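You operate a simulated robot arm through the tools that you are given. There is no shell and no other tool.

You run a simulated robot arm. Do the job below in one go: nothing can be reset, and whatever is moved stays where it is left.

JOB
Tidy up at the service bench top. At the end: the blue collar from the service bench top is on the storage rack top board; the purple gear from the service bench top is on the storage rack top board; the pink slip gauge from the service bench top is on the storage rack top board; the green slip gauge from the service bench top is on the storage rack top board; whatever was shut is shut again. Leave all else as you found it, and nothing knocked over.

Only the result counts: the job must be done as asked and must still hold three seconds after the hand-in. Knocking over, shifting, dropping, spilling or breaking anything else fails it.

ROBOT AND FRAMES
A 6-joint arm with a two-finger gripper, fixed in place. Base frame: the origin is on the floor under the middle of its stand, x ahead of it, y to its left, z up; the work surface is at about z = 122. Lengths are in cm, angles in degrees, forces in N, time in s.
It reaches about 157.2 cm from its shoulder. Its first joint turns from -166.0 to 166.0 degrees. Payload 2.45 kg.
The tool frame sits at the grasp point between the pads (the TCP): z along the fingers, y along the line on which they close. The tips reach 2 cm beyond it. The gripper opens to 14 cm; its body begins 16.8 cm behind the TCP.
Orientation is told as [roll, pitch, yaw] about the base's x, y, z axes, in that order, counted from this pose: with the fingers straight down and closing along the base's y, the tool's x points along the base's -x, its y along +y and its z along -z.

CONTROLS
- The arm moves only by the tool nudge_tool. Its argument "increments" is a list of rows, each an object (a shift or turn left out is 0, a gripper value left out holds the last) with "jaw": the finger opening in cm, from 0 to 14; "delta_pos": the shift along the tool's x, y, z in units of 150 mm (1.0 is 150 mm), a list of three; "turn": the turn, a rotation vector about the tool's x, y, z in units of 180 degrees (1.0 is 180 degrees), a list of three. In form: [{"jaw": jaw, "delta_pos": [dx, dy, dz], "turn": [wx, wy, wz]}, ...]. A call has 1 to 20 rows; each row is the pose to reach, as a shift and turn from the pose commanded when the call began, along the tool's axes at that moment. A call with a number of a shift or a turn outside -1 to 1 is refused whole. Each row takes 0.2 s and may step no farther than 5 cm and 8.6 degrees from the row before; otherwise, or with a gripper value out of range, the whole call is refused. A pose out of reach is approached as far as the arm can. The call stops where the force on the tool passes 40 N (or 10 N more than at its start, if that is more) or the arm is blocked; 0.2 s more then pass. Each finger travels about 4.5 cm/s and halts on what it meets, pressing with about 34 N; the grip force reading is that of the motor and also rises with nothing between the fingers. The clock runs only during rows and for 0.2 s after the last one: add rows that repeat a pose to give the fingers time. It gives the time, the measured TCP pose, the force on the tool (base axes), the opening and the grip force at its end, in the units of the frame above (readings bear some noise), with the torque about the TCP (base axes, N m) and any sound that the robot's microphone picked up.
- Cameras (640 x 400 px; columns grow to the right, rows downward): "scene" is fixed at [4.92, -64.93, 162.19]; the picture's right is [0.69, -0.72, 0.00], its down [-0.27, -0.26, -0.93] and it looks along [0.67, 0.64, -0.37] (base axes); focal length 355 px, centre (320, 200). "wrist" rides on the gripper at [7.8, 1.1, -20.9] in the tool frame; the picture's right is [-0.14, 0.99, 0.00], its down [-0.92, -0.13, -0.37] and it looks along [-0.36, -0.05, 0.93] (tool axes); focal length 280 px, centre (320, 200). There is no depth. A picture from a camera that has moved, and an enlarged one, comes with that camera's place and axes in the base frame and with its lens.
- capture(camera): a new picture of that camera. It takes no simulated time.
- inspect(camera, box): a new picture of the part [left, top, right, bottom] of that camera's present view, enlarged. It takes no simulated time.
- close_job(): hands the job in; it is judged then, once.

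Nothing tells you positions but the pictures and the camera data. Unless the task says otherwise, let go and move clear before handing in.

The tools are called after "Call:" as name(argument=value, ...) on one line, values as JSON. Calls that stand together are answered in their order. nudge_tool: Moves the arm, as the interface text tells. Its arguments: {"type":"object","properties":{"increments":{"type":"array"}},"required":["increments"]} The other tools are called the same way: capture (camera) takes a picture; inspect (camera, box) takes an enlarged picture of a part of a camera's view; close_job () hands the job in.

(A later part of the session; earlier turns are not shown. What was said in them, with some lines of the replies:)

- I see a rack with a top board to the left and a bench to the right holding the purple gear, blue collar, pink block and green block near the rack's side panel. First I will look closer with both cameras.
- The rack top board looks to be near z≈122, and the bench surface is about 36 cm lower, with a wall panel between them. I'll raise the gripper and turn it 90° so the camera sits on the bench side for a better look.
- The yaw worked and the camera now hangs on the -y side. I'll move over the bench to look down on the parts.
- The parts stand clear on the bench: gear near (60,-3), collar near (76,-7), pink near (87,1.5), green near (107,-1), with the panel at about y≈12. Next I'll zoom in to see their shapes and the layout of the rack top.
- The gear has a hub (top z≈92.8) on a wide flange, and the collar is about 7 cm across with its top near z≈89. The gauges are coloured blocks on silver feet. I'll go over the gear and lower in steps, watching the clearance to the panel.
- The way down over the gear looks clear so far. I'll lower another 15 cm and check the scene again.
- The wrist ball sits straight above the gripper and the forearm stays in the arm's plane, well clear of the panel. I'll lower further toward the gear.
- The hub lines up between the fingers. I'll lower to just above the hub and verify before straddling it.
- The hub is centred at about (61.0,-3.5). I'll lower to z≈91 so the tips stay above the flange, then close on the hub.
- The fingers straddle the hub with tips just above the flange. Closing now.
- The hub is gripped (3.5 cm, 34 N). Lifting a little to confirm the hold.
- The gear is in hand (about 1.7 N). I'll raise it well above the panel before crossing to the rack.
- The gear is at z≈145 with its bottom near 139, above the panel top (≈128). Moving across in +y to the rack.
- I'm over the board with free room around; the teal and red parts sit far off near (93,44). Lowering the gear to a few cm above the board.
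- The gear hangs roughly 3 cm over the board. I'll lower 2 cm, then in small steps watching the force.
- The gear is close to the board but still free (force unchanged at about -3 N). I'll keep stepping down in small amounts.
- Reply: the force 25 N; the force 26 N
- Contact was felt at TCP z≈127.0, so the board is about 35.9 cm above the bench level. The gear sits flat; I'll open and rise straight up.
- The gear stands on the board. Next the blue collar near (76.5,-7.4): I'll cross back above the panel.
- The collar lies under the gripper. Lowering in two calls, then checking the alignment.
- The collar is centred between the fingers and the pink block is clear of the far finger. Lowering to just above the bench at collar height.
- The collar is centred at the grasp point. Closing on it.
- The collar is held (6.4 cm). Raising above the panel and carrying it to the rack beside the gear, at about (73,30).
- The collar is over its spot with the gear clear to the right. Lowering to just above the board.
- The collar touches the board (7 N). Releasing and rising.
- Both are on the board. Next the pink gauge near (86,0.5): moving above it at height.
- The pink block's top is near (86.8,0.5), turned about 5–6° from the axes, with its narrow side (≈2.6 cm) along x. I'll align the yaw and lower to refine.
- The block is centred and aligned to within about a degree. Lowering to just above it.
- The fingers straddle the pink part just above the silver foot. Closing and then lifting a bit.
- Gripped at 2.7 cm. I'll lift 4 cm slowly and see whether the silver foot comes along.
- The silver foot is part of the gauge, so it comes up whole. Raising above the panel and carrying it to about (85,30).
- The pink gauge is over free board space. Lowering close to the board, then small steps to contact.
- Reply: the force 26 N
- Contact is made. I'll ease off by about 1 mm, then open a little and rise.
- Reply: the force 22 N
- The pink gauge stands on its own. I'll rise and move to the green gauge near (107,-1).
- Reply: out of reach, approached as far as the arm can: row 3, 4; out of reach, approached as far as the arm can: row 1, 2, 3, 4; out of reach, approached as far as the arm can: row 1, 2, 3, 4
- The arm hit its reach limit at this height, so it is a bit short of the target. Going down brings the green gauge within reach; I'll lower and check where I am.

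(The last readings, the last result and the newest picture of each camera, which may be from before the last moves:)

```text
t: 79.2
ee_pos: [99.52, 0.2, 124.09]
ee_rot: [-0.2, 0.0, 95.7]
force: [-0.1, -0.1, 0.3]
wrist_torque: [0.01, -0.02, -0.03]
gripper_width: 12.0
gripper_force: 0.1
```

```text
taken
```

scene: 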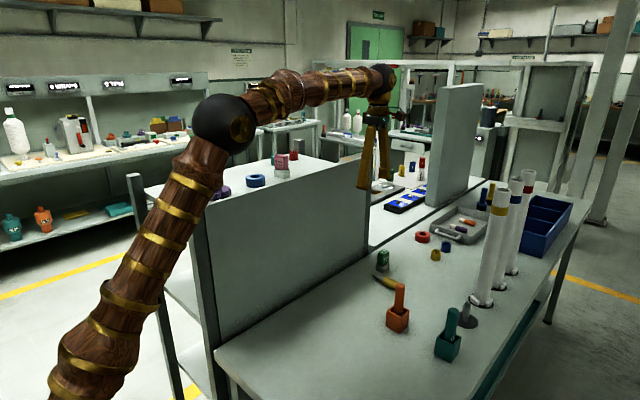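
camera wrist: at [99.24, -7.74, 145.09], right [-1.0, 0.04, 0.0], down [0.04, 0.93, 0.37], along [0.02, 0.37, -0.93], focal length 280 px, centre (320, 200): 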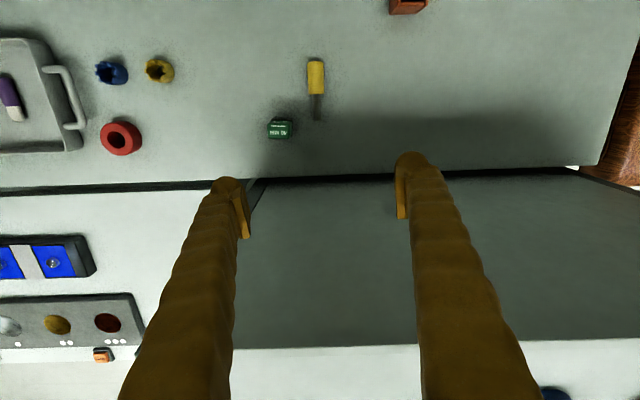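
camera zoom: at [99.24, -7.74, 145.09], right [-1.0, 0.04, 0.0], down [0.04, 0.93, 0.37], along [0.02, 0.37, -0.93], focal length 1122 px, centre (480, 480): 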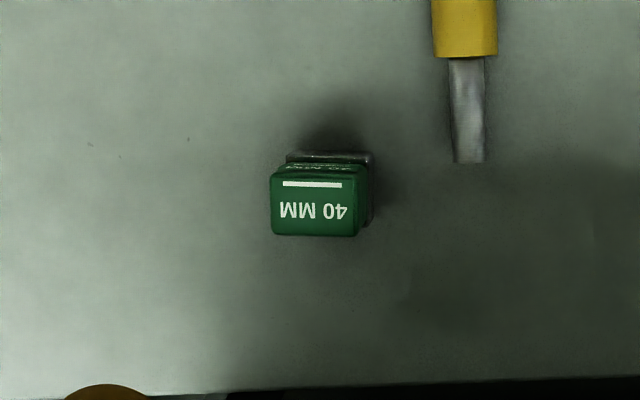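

The green gauge's top centre is near (106.9,-1.1), turned about -3°, with the 4 cm side along x. I'll turn to match, narrow the jaw to 9 cm so the near finger keeps clear of the yellow tool tip, and lower.

Call:
nudge_tool(increments=[{"jaw": 9, "delta_pos": [0.03, -0.12, 0.2], "turn": [0, 0, 0.025]}, {"delta_pos": [0.06, -0.24, 0.4], "turn": [0, 0, 0.05]}, {"delta_pos": [0.09, -0.36, 0.6], "turn": [0, 0, 0.05]}, {"delta_pos": [0.122, -0.484, 0.8], "turn": [0, 0, 0.05]}, {"delta_pos": [0.122, -0.484, 0.8], "turn": [0, 0, 0.05]}])

Call:
capture(camera="wrist")

Call:
inspect(camera="wrist", box=[240, 100, 400, 200])

Call:
capture(camera="scene")

```text
t: 80.4
ee_pos: [107.19, -1.07, 112.17]
ee_rot: [-0.1, 0.0, 86.7]
force: [0.1, 0.4, 0.2]
wrist_torque: [0.0, 0.0, 0.04]
gripper_width: 8.99
gripper_force: 0.1
```

```text
taken
camera wrist: at [105.62, -8.84, 133.09], right [-0.98, 0.2, 0.0], down [0.18, 0.91, 0.37], along [0.07, 0.36, -0.93], focal length 280 px, centre (320, 200)
```

wrist: 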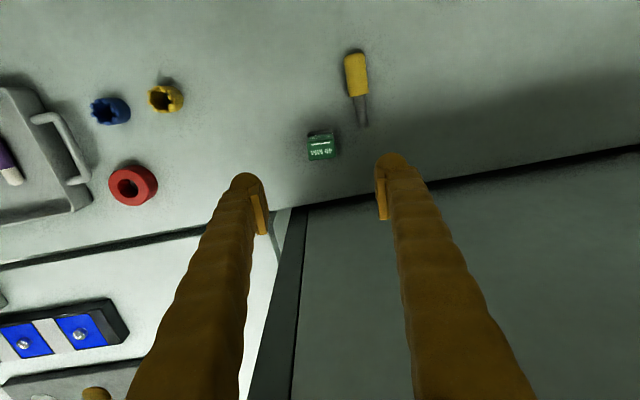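

```text
4.00 times, centred on (320, 150) of wrist
camera zoom: at [105.62, -8.84, 133.09], right [-0.98, 0.2, 0.0], down [0.18, 0.91, 0.37], along [0.07, 0.36, -0.93], focal length 1122 px, centre (320, 400)
```

zoom: 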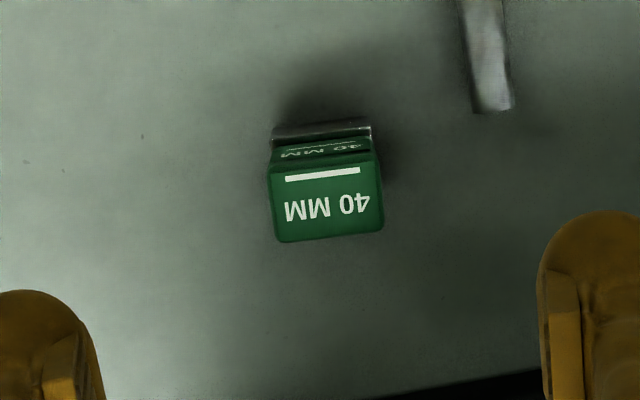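

```text
taken
```

scene: 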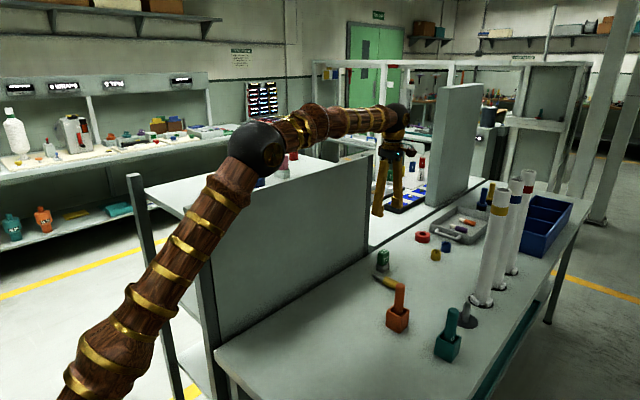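

Aligned to within a degree, just 2 mm off in x. I'll correct that and lower to just above the block.

Call:
nudge_tool(increments=[{"delta_pos": [0, 0.014, 0.25]}, {"delta_pos": [0, 0.014, 0.5]}, {"delta_pos": [0, 0.014, 0.75]}, {"delta_pos": [0, 0.014, 1]}, {"delta_pos": [0, 0.014, 1]}])

Call:
capture(camera="wrist")

Call:
inspect(camera="scene", box=[330, 180, 450, 280])

```text
t: 81.6
ee_pos: [106.97, -1.02, 97.15]
ee_rot: [-0.1, 0.0, 86.7]
force: [-0.9, 0.1, 0.4]
wrist_torque: [-0.03, 0.01, 0.04]
gripper_width: 8.97
gripper_force: 0.0
```

```text
taken
camera wrist: at [105.3, -8.69, 118.18], right [-0.98, 0.2, 0.0], down [0.18, 0.91, 0.37], along [0.07, 0.36, -0.93], focal length 280 px, centre (320, 200)
```

wrist: 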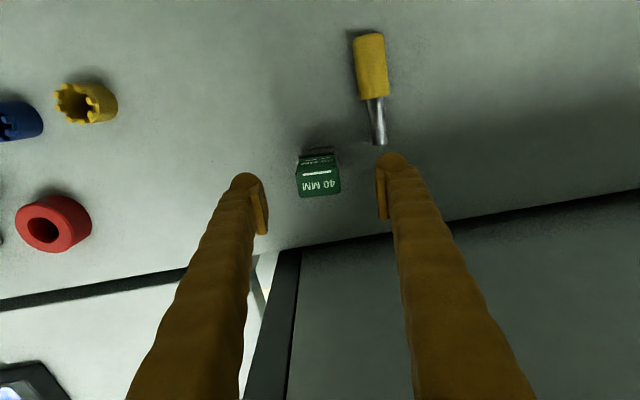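

```text
4.00 times, centred on (390, 230) of scene
camera zoom: at [4.92, -64.93, 162.19], right [0.69, -0.72, 0.0], down [-0.27, -0.26, -0.93], along [0.67, 0.64, -0.37], focal length 1422 px, centre (40, 80)
```

zoom: 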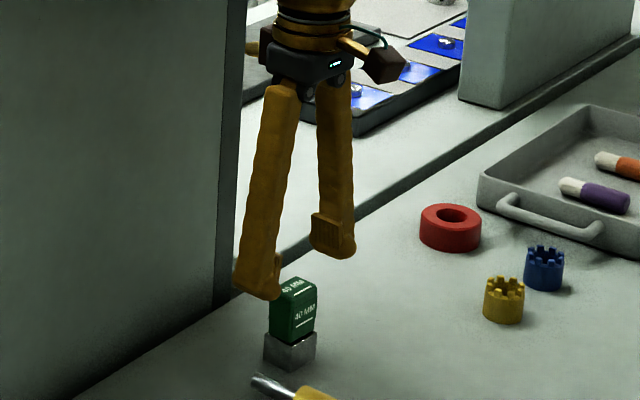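

Call:
nudge_tool(increments=[{"jaw": 7.4}, {"jaw": 7.4, "delta_pos": [0, 0, 0.12]}, {"delta_pos": [0, 0, 0.24]}, {"delta_pos": [0, 0, 0.355]}, {"delta_pos": [0, 0, 0.355]}])

Call:
capture(camera="wrist")

Call:
inspect(camera="scene", box=[330, 200, 450, 300])

```text
t: 82.8
ee_pos: [106.77, -1.13, 91.71]
ee_rot: [-0.2, 0.0, 86.7]
force: [0.5, 0.3, -0.3]
wrist_torque: [0.01, 0.01, -0.05]
gripper_width: 7.41
gripper_force: 0.0
```

```text
taken
camera wrist: at [105.09, -8.86, 112.75], right [-0.98, 0.2, 0.0], down [0.18, 0.91, 0.37], along [0.07, 0.36, -0.93], focal length 280 px, centre (320, 200)
```

wrist: 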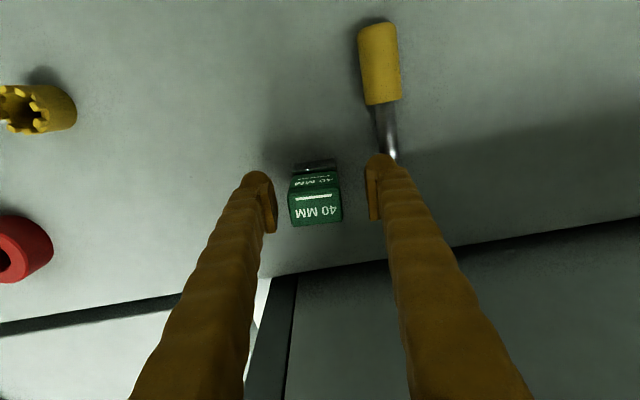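

```text
4.00 times, centred on (390, 250) of scene
camera zoom: at [4.92, -64.93, 162.19], right [0.69, -0.72, 0.0], down [-0.27, -0.26, -0.93], along [0.67, 0.64, -0.37], focal length 1422 px, centre (40, 0)
```

zoom: 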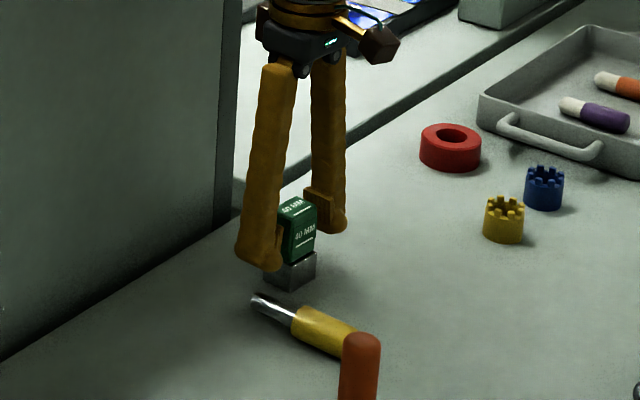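

The block sits about 2 mm off-centre; I'll shift +x by that and then close.

Call:
nudge_tool(increments=[{"delta_pos": [0, -0.015, 0]}, {"delta_pos": [0, -0.015, 0]}])

Call:
nudge_tool(increments=[{"jaw": 6}, {"jaw": 4.5}, {"jaw": 3}, {"jaw": 1.5}, {"jaw": 0}, {"jaw": 0}, {"jaw": 0}, {"jaw": 0}])

Call:
capture(camera="wrist")

Call:
inspect(camera="scene", box=[330, 200, 450, 300])

```text
t: 83.4
ee_pos: [106.96, -1.23, 91.8]
ee_rot: [0.0, 0.0, 86.7]
force: [-0.3, -0.5, -0.1]
wrist_torque: [0.06, 0.0, 0.01]
gripper_width: 7.41
gripper_force: 0.0
```

```text
t: 85.2
ee_pos: [106.81, -1.17, 91.87]
ee_rot: [-0.1, -0.1, 86.7]
force: [-0.1, -0.4, 0.6]
wrist_torque: [0.02, 0.07, 0.0]
gripper_width: 3.91
gripper_force: 33.9
```

```text
taken
camera wrist: at [105.35, -8.88, 112.81], right [-0.98, 0.2, 0.0], down [0.18, 0.91, 0.37], along [0.07, 0.36, -0.93], focal length 280 px, centre (320, 200)
```

wrist: 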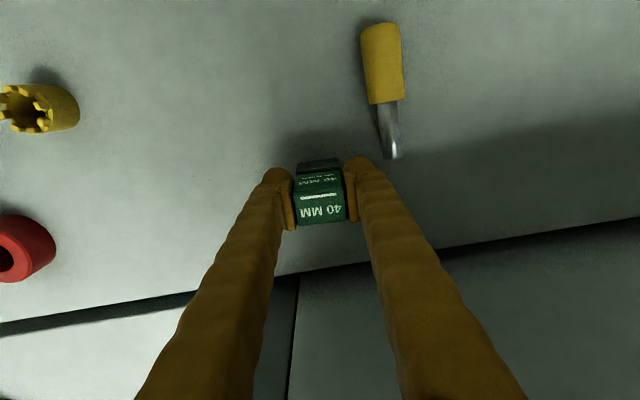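

```text
4.00 times, centred on (390, 250) of scene
camera zoom: at [4.92, -64.93, 162.19], right [0.69, -0.72, 0.0], down [-0.27, -0.26, -0.93], along [0.67, 0.64, -0.37], focal length 1422 px, centre (40, 0)
```

zoom: 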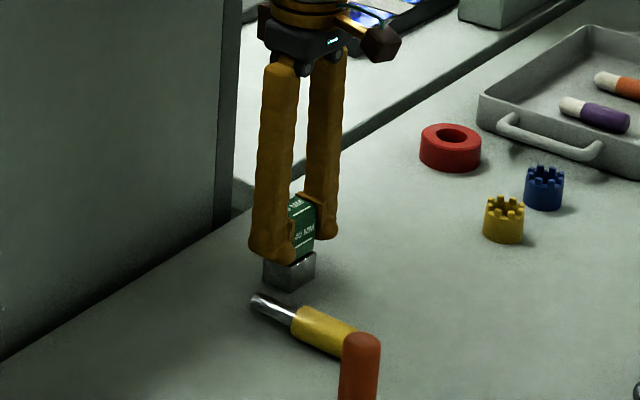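

The green gauge is gripped (3.9 cm). I'll lift straight up, then pull back toward the base while rising so the arm stays within reach.

Call:
nudge_tool(increments=[{"delta_pos": [0, 0, -0.05]}, {"delta_pos": [0, 0, -0.2]}, {"delta_pos": [0, 0, -0.45]}, {"delta_pos": [0, 0, -0.7]}, {"delta_pos": [0, 0, -1]}, {"delta_pos": [0, 0, -1]}])

Call:
inspect(camera="scene", box=[310, 160, 470, 300])

Call:
capture(camera="wrist")

```text
t: 86.6
ee_pos: [107.07, -1.03, 106.94]
ee_rot: [0.0, -0.1, 86.8]
force: [0.3, 0.3, -2.2]
wrist_torque: [0.04, 0.0, -0.01]
gripper_width: 3.9
gripper_force: 34.3
```

```text
2.86 times, centred on (390, 230) of scene
camera zoom: at [4.92, -64.93, 162.19], right [0.69, -0.72, 0.0], down [-0.27, -0.26, -0.93], along [0.67, 0.64, -0.37], focal length 1015 px, centre (120, 114)
```

zoom: 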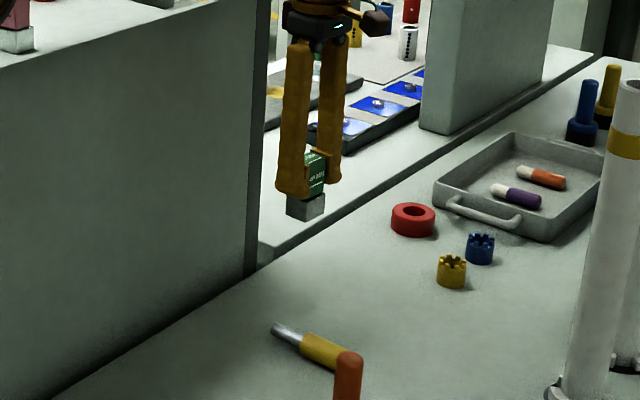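

```text
taken
camera wrist: at [105.48, -8.75, 127.88], right [-0.98, 0.2, 0.0], down [0.18, 0.91, 0.37], along [0.07, 0.36, -0.93], focal length 280 px, centre (320, 200)
```

wrist: 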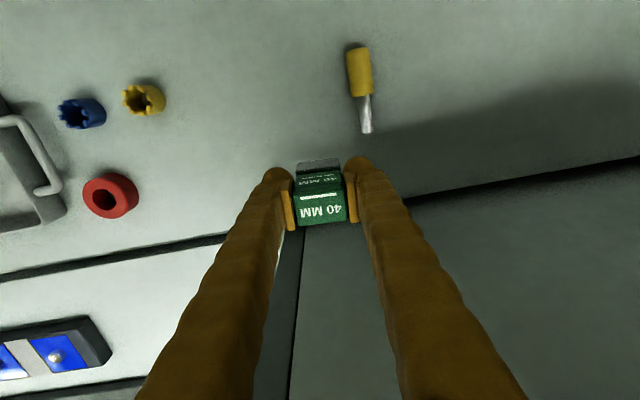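

The whole gauge is lifted and the bench items are undisturbed. Now pulling back and rising.

Call:
nudge_tool(increments=[{"delta_pos": [0.014, 0.25, -0.15]}, {"delta_pos": [0.029, 0.5, -0.3]}, {"delta_pos": [0.043, 0.75, -0.45]}, {"delta_pos": [0.058, 1, -0.6]}, {"delta_pos": [0.058, 1, -0.6]}])

Call:
nudge_tool(increments=[{"delta_pos": [0.004, 0.07, -0.25]}, {"delta_pos": [0.008, 0.14, -0.5]}, {"delta_pos": [0.012, 0.2, -0.75]}, {"delta_pos": [0.012, 0.2, -1]}])

Call:
nudge_tool(increments=[{"delta_pos": [0, 0, -0.25]}, {"delta_pos": [0, 0, -0.5]}, {"delta_pos": [0, 0, -0.75]}, {"delta_pos": [0, 0, -0.92]}, {"delta_pos": [0, 0, -0.92]}])

Call:
capture(camera="scene")

Call:
capture(camera="wrist")

```text
t: 87.8
ee_pos: [91.79, -1.15, 115.64]
ee_rot: [0.0, 0.0, 86.7]
force: [-0.4, 1.0, -2.7]
wrist_torque: [0.0, -0.02, -0.02]
gripper_width: 3.89
gripper_force: 34.2
```

```text
t: 88.8
ee_pos: [88.84, -1.04, 130.84]
ee_rot: [0.1, 0.0, 86.7]
force: [0.4, -0.1, -1.8]
wrist_torque: [0.0, 0.03, 0.01]
gripper_width: 3.86
gripper_force: 34.1
```

```text
t: 90.0
ee_pos: [88.94, -0.96, 144.84]
ee_rot: [0.0, 0.1, 86.7]
force: [-0.4, -0.8, -2.2]
wrist_torque: [-0.03, -0.04, 0.01]
gripper_width: 3.89
gripper_force: 33.4
```

```text
taken
```

scene: 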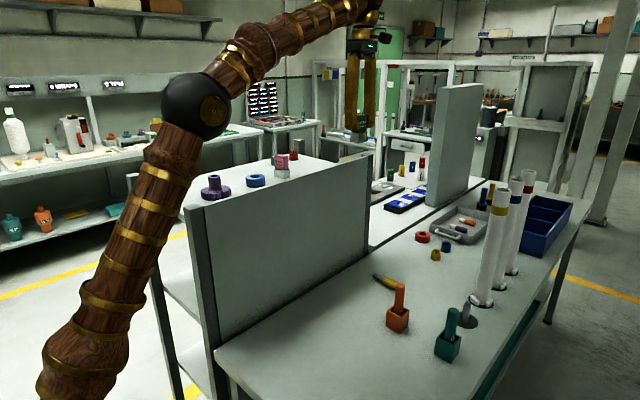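

```text
taken
camera wrist: at [87.31, -8.75, 165.81], right [-0.98, 0.2, 0.0], down [0.18, 0.91, 0.37], along [0.07, 0.36, -0.93], focal length 280 px, centre (320, 200)
```

wrist: 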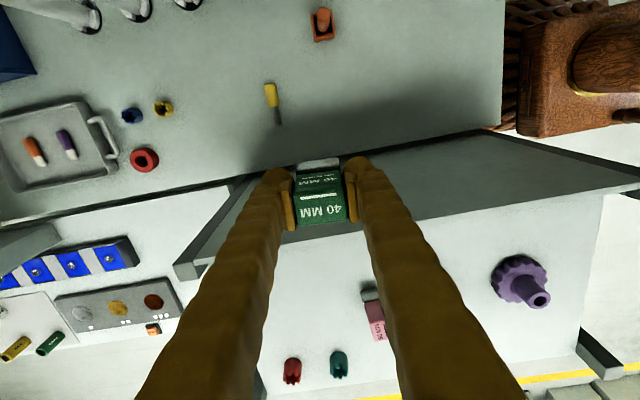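

High enough now. Crossing to the rack, aiming for a free spot behind the gear and collar at about (65,42).

Call:
nudge_tool(increments=[{"delta_pos": [-0.23, 0.146, 0]}, {"delta_pos": [-0.46, 0.292, 0]}, {"delta_pos": [-0.69, 0.438, 0]}, {"delta_pos": [-0.923, 0.585, 0]}])

Call:
nudge_tool(increments=[{"delta_pos": [-0.23, 0.146, 0]}, {"delta_pos": [-0.46, 0.292, 0]}, {"delta_pos": [-0.69, 0.438, 0]}, {"delta_pos": [-0.923, 0.585, 0]}])

Call:
nudge_tool(increments=[{"delta_pos": [-0.23, 0.146, 0]}, {"delta_pos": [-0.46, 0.292, 0]}, {"delta_pos": [-0.69, 0.438, 0]}, {"delta_pos": [-0.923, 0.585, 0]}, {"delta_pos": [-0.923, 0.585, 0]}])

Call:
capture(camera="scene")

Call:
capture(camera="wrist")

```text
t: 91.0
ee_pos: [80.87, 13.23, 144.47]
ee_rot: [0.1, 0.1, 86.6]
force: [0.5, 0.8, -1.9]
wrist_torque: [-0.01, 0.02, -0.03]
gripper_width: 3.89
gripper_force: 34.1
```

```text
t: 92.0
ee_pos: [72.85, 27.48, 144.63]
ee_rot: [-0.1, 0.0, 86.6]
force: [0.9, -0.4, -0.8]
wrist_torque: [-0.08, 0.01, 0.03]
gripper_width: 3.89
gripper_force: 33.9
```

```text
t: 93.2
ee_pos: [65.07, 41.91, 144.6]
ee_rot: [-0.2, -0.1, 86.8]
force: [0.5, 0.4, -1.6]
wrist_torque: [-0.02, -0.04, 0.01]
gripper_width: 3.89
gripper_force: 34.4
```

```text
taken
```

scene: 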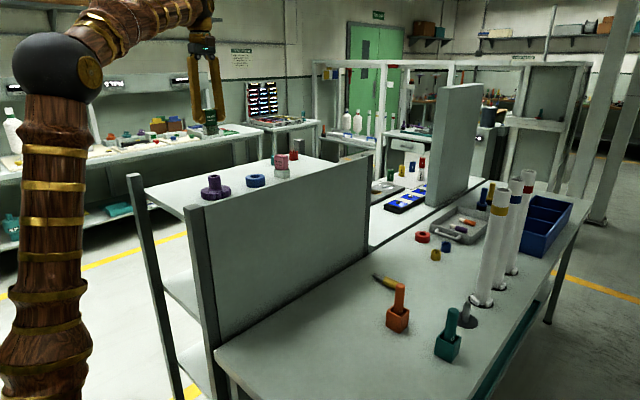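

```text
taken
camera wrist: at [63.49, 34.24, 165.58], right [-0.98, 0.2, 0.0], down [0.18, 0.91, 0.37], along [0.07, 0.36, -0.93], focal length 280 px, centre (320, 200)
```

wrist: 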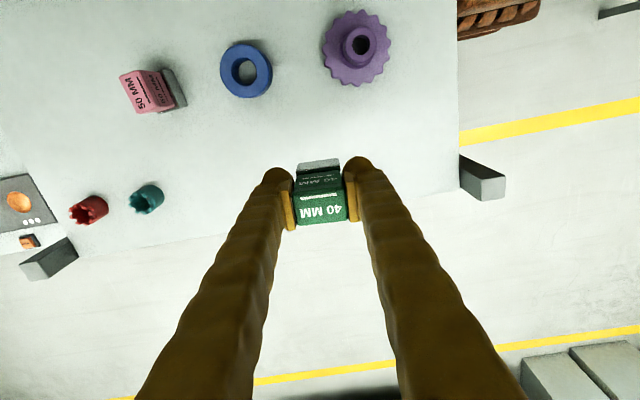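

The spot at (65,42) is free and well inside the board edge (y≈52). Lowering near the board.

Call:
nudge_tool(increments=[{"delta_pos": [0, 0, 0.25]}, {"delta_pos": [0, 0, 0.5]}, {"delta_pos": [0, 0, 0.75]}, {"delta_pos": [0, 0, 1]}, {"delta_pos": [0, 0, 1]}])

Call:
nudge_tool(increments=[{"delta_pos": [0, 0, 0.05]}, {"delta_pos": [0, 0, 0.085]}, {"delta_pos": [0, 0, 0.085]}])

Call:
inspect(camera="scene", box=[160, 120, 320, 220])

Call:
capture(camera="wrist")

```text
t: 94.4
ee_pos: [65.01, 41.9, 129.71]
ee_rot: [-0.1, 0.0, 86.7]
force: [-0.5, -0.4, -1.3]
wrist_torque: [0.01, 0.01, -0.03]
gripper_width: 3.87
gripper_force: 33.9
```

```text
t: 95.2
ee_pos: [65.04, 41.98, 128.38]
ee_rot: [0.0, -0.1, 86.7]
force: [-0.5, -1.0, -1.9]
wrist_torque: [-0.01, -0.01, -0.02]
gripper_width: 3.88
gripper_force: 33.9
```

```text
4.00 times, centred on (240, 170) of scene
camera zoom: at [4.92, -64.93, 162.19], right [0.69, -0.72, 0.0], down [-0.27, -0.26, -0.93], along [0.67, 0.64, -0.37], focal length 1422 px, centre (640, 320)
```

zoom: 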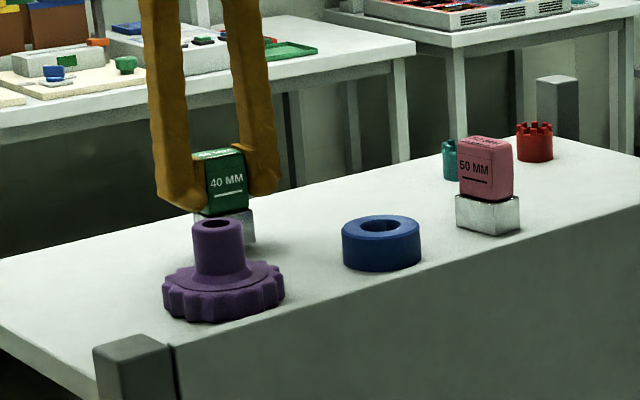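

```text
taken
camera wrist: at [63.5, 34.17, 149.39], right [-0.98, 0.2, 0.0], down [0.18, 0.91, 0.37], along [0.07, 0.36, -0.93], focal length 280 px, centre (320, 200)
```

wrist: 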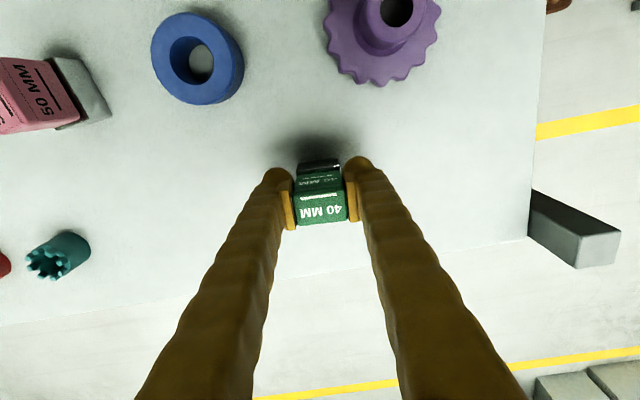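

Call:
nudge_tool(increments=[{"delta_pos": [0, 0, 0.02]}, {"delta_pos": [0, 0, 0.02]}])

```text
t: 95.8
ee_pos: [65.13, 41.95, 128.18]
ee_rot: [-0.1, -0.1, 86.7]
force: [0.0, -0.1, -2.5]
wrist_torque: [0.02, 0.0, 0.04]
gripper_width: 3.88
gripper_force: 33.5
```

Call:
nudge_tool(increments=[{"delta_pos": [0, 0, 0.013]}, {"delta_pos": [0, 0, 0.013]}])

```text
t: 96.4
ee_pos: [64.94, 41.93, 127.96]
ee_rot: [-0.1, 0.0, 86.7]
force: [-0.1, 0.3, -1.9]
wrist_torque: [0.01, 0.0, 0.02]
gripper_width: 3.91
gripper_force: 34.3
```

Call:
nudge_tool(increments=[{"delta_pos": [0, 0, 0.01]}, {"delta_pos": [0, 0, 0.01]}])

```text
t: 97.0
ee_pos: [65.16, 41.92, 127.72]
ee_rot: [-0.1, 0.0, 86.7]
force: [1.9, -0.7, 15.9]
wrist_torque: [-0.08, 0.19, -0.04]
gripper_width: 3.9
gripper_force: 33.9
```

Contact with the board (about 16 N). Opening gently, then rising straight up.

Call:
nudge_tool(increments=[{"jaw": 4.6}, {"jaw": 5.4}, {"jaw": 6.2}, {"jaw": 7}, {"jaw": 7}])

Call:
nudge_tool(increments=[{"delta_pos": [0, 0, -0.2]}, {"delta_pos": [0, 0, -0.45]}, {"delta_pos": [0, 0, -0.7]}, {"delta_pos": [0, 0, -1]}, {"delta_pos": [0, 0, -1]}])

Call:
capture(camera="wrist")

Call:
inspect(camera="scene", box=[160, 120, 320, 220])

Call:
capture(camera="scene")

```text
t: 98.2
ee_pos: [64.98, 41.98, 127.72]
ee_rot: [-0.1, -0.1, 86.8]
force: [1.2, 0.0, -0.2]
wrist_torque: [-0.01, 0.04, 0.02]
gripper_width: 7.01
gripper_force: 0.0
```

```text
t: 99.4
ee_pos: [65.09, 42.13, 142.63]
ee_rot: [-0.1, 0.0, 86.6]
force: [-1.0, -0.9, -0.2]
wrist_torque: [-0.01, 0.02, 0.02]
gripper_width: 6.98
gripper_force: 0.1
```

```text
taken
camera wrist: at [63.54, 34.46, 163.61], right [-0.98, 0.2, 0.0], down [0.18, 0.91, 0.37], along [0.07, 0.36, -0.93], focal length 280 px, centre (320, 200)
```

wrist: 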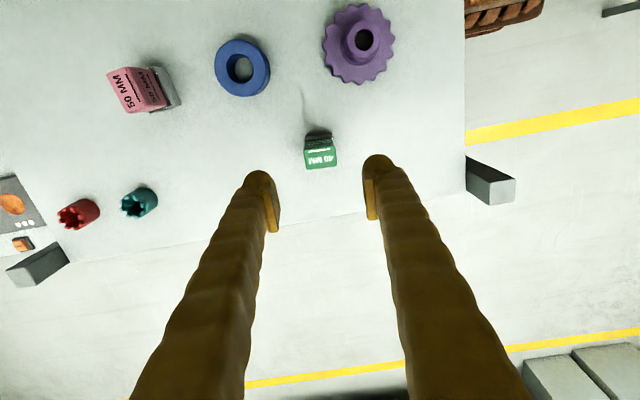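

```text
4.00 times, centred on (240, 170) of scene
camera zoom: at [4.92, -64.93, 162.19], right [0.69, -0.72, 0.0], down [-0.27, -0.26, -0.93], along [0.67, 0.64, -0.37], focal length 1422 px, centre (640, 320)
```

zoom: 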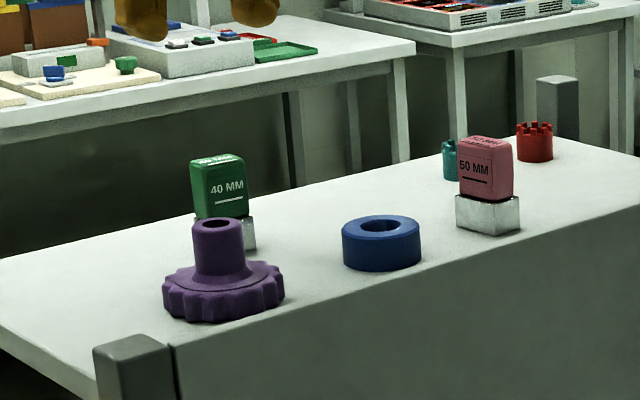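

```text
taken
```

scene: 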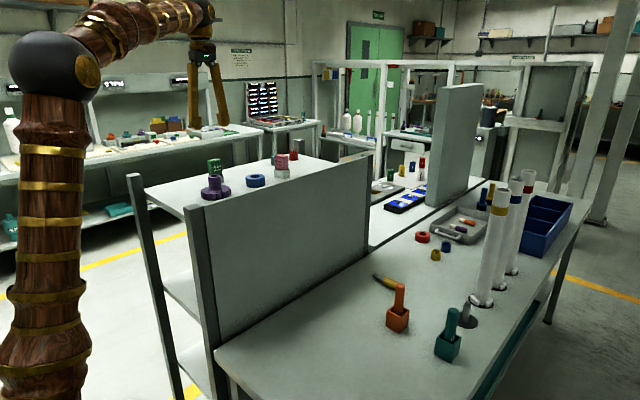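

All four parts stand upright on the rack's top board, and the other bench items are where they were. I'll rise a bit further for clearance and take a last look.

Call:
nudge_tool(increments=[{"delta_pos": [0, 0, -0.25]}, {"delta_pos": [0, 0, -0.5]}, {"delta_pos": [0, 0, -0.5]}, {"delta_pos": [0, 0, -0.5]}])

Call:
inspect(camera="scene", box=[340, 150, 580, 370])

Call:
capture(camera="wrist")

```text
t: 100.4
ee_pos: [65.19, 42.01, 150.16]
ee_rot: [0.0, 0.0, 86.7]
force: [0.3, -0.6, -0.2]
wrist_torque: [0.02, 0.01, 0.02]
gripper_width: 6.99
gripper_force: 0.0
```

```text
1.82 times, centred on (460, 260) of scene
camera zoom: at [4.92, -64.93, 162.19], right [0.69, -0.72, 0.0], down [-0.27, -0.26, -0.93], along [0.67, 0.64, -0.37], focal length 646 px, centre (66, 91)
```

zoom: 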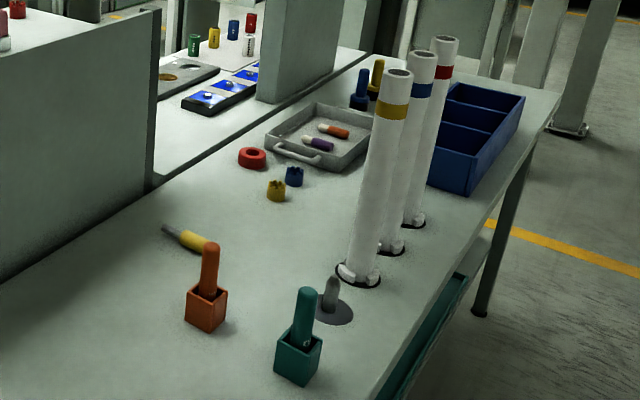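

```text
taken
camera wrist: at [63.68, 34.27, 171.15], right [-0.98, 0.2, 0.0], down [0.18, 0.91, 0.37], along [0.07, 0.36, -0.93], focal length 280 px, centre (320, 200)
```

wrist: 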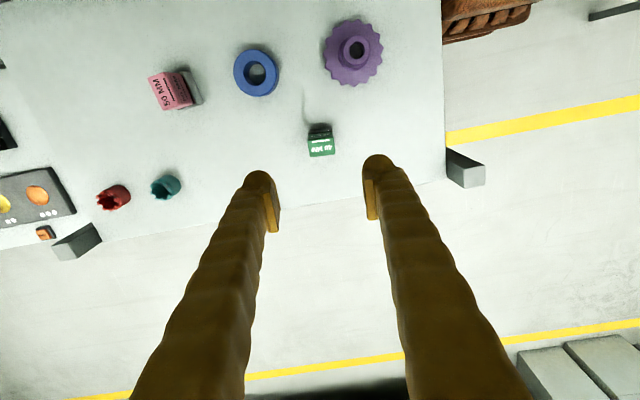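

The four parts rest on the storage rack top board, the gripper is clear, and everything else looks unchanged; nothing was opened. Handing in the job.

Call:
close_job()

```text
The job is handed in.
```

The purple gear, blue collar, pink slip gauge and green slip gauge are now on the storage rack's top board. The last pictures show all four upright.

- **Gauges:** each slip gauge has a silver foot that is part of it, so it moved as one piece.
- **Everything else:** the other bench items and the teal and red parts already on the rack look unmoved. I didn't open anything, so there was nothing to shut again.
- **Hand-in:** the gripper was open and well above the parts when I handed in. The hand-in was accepted, but no verdict came back.
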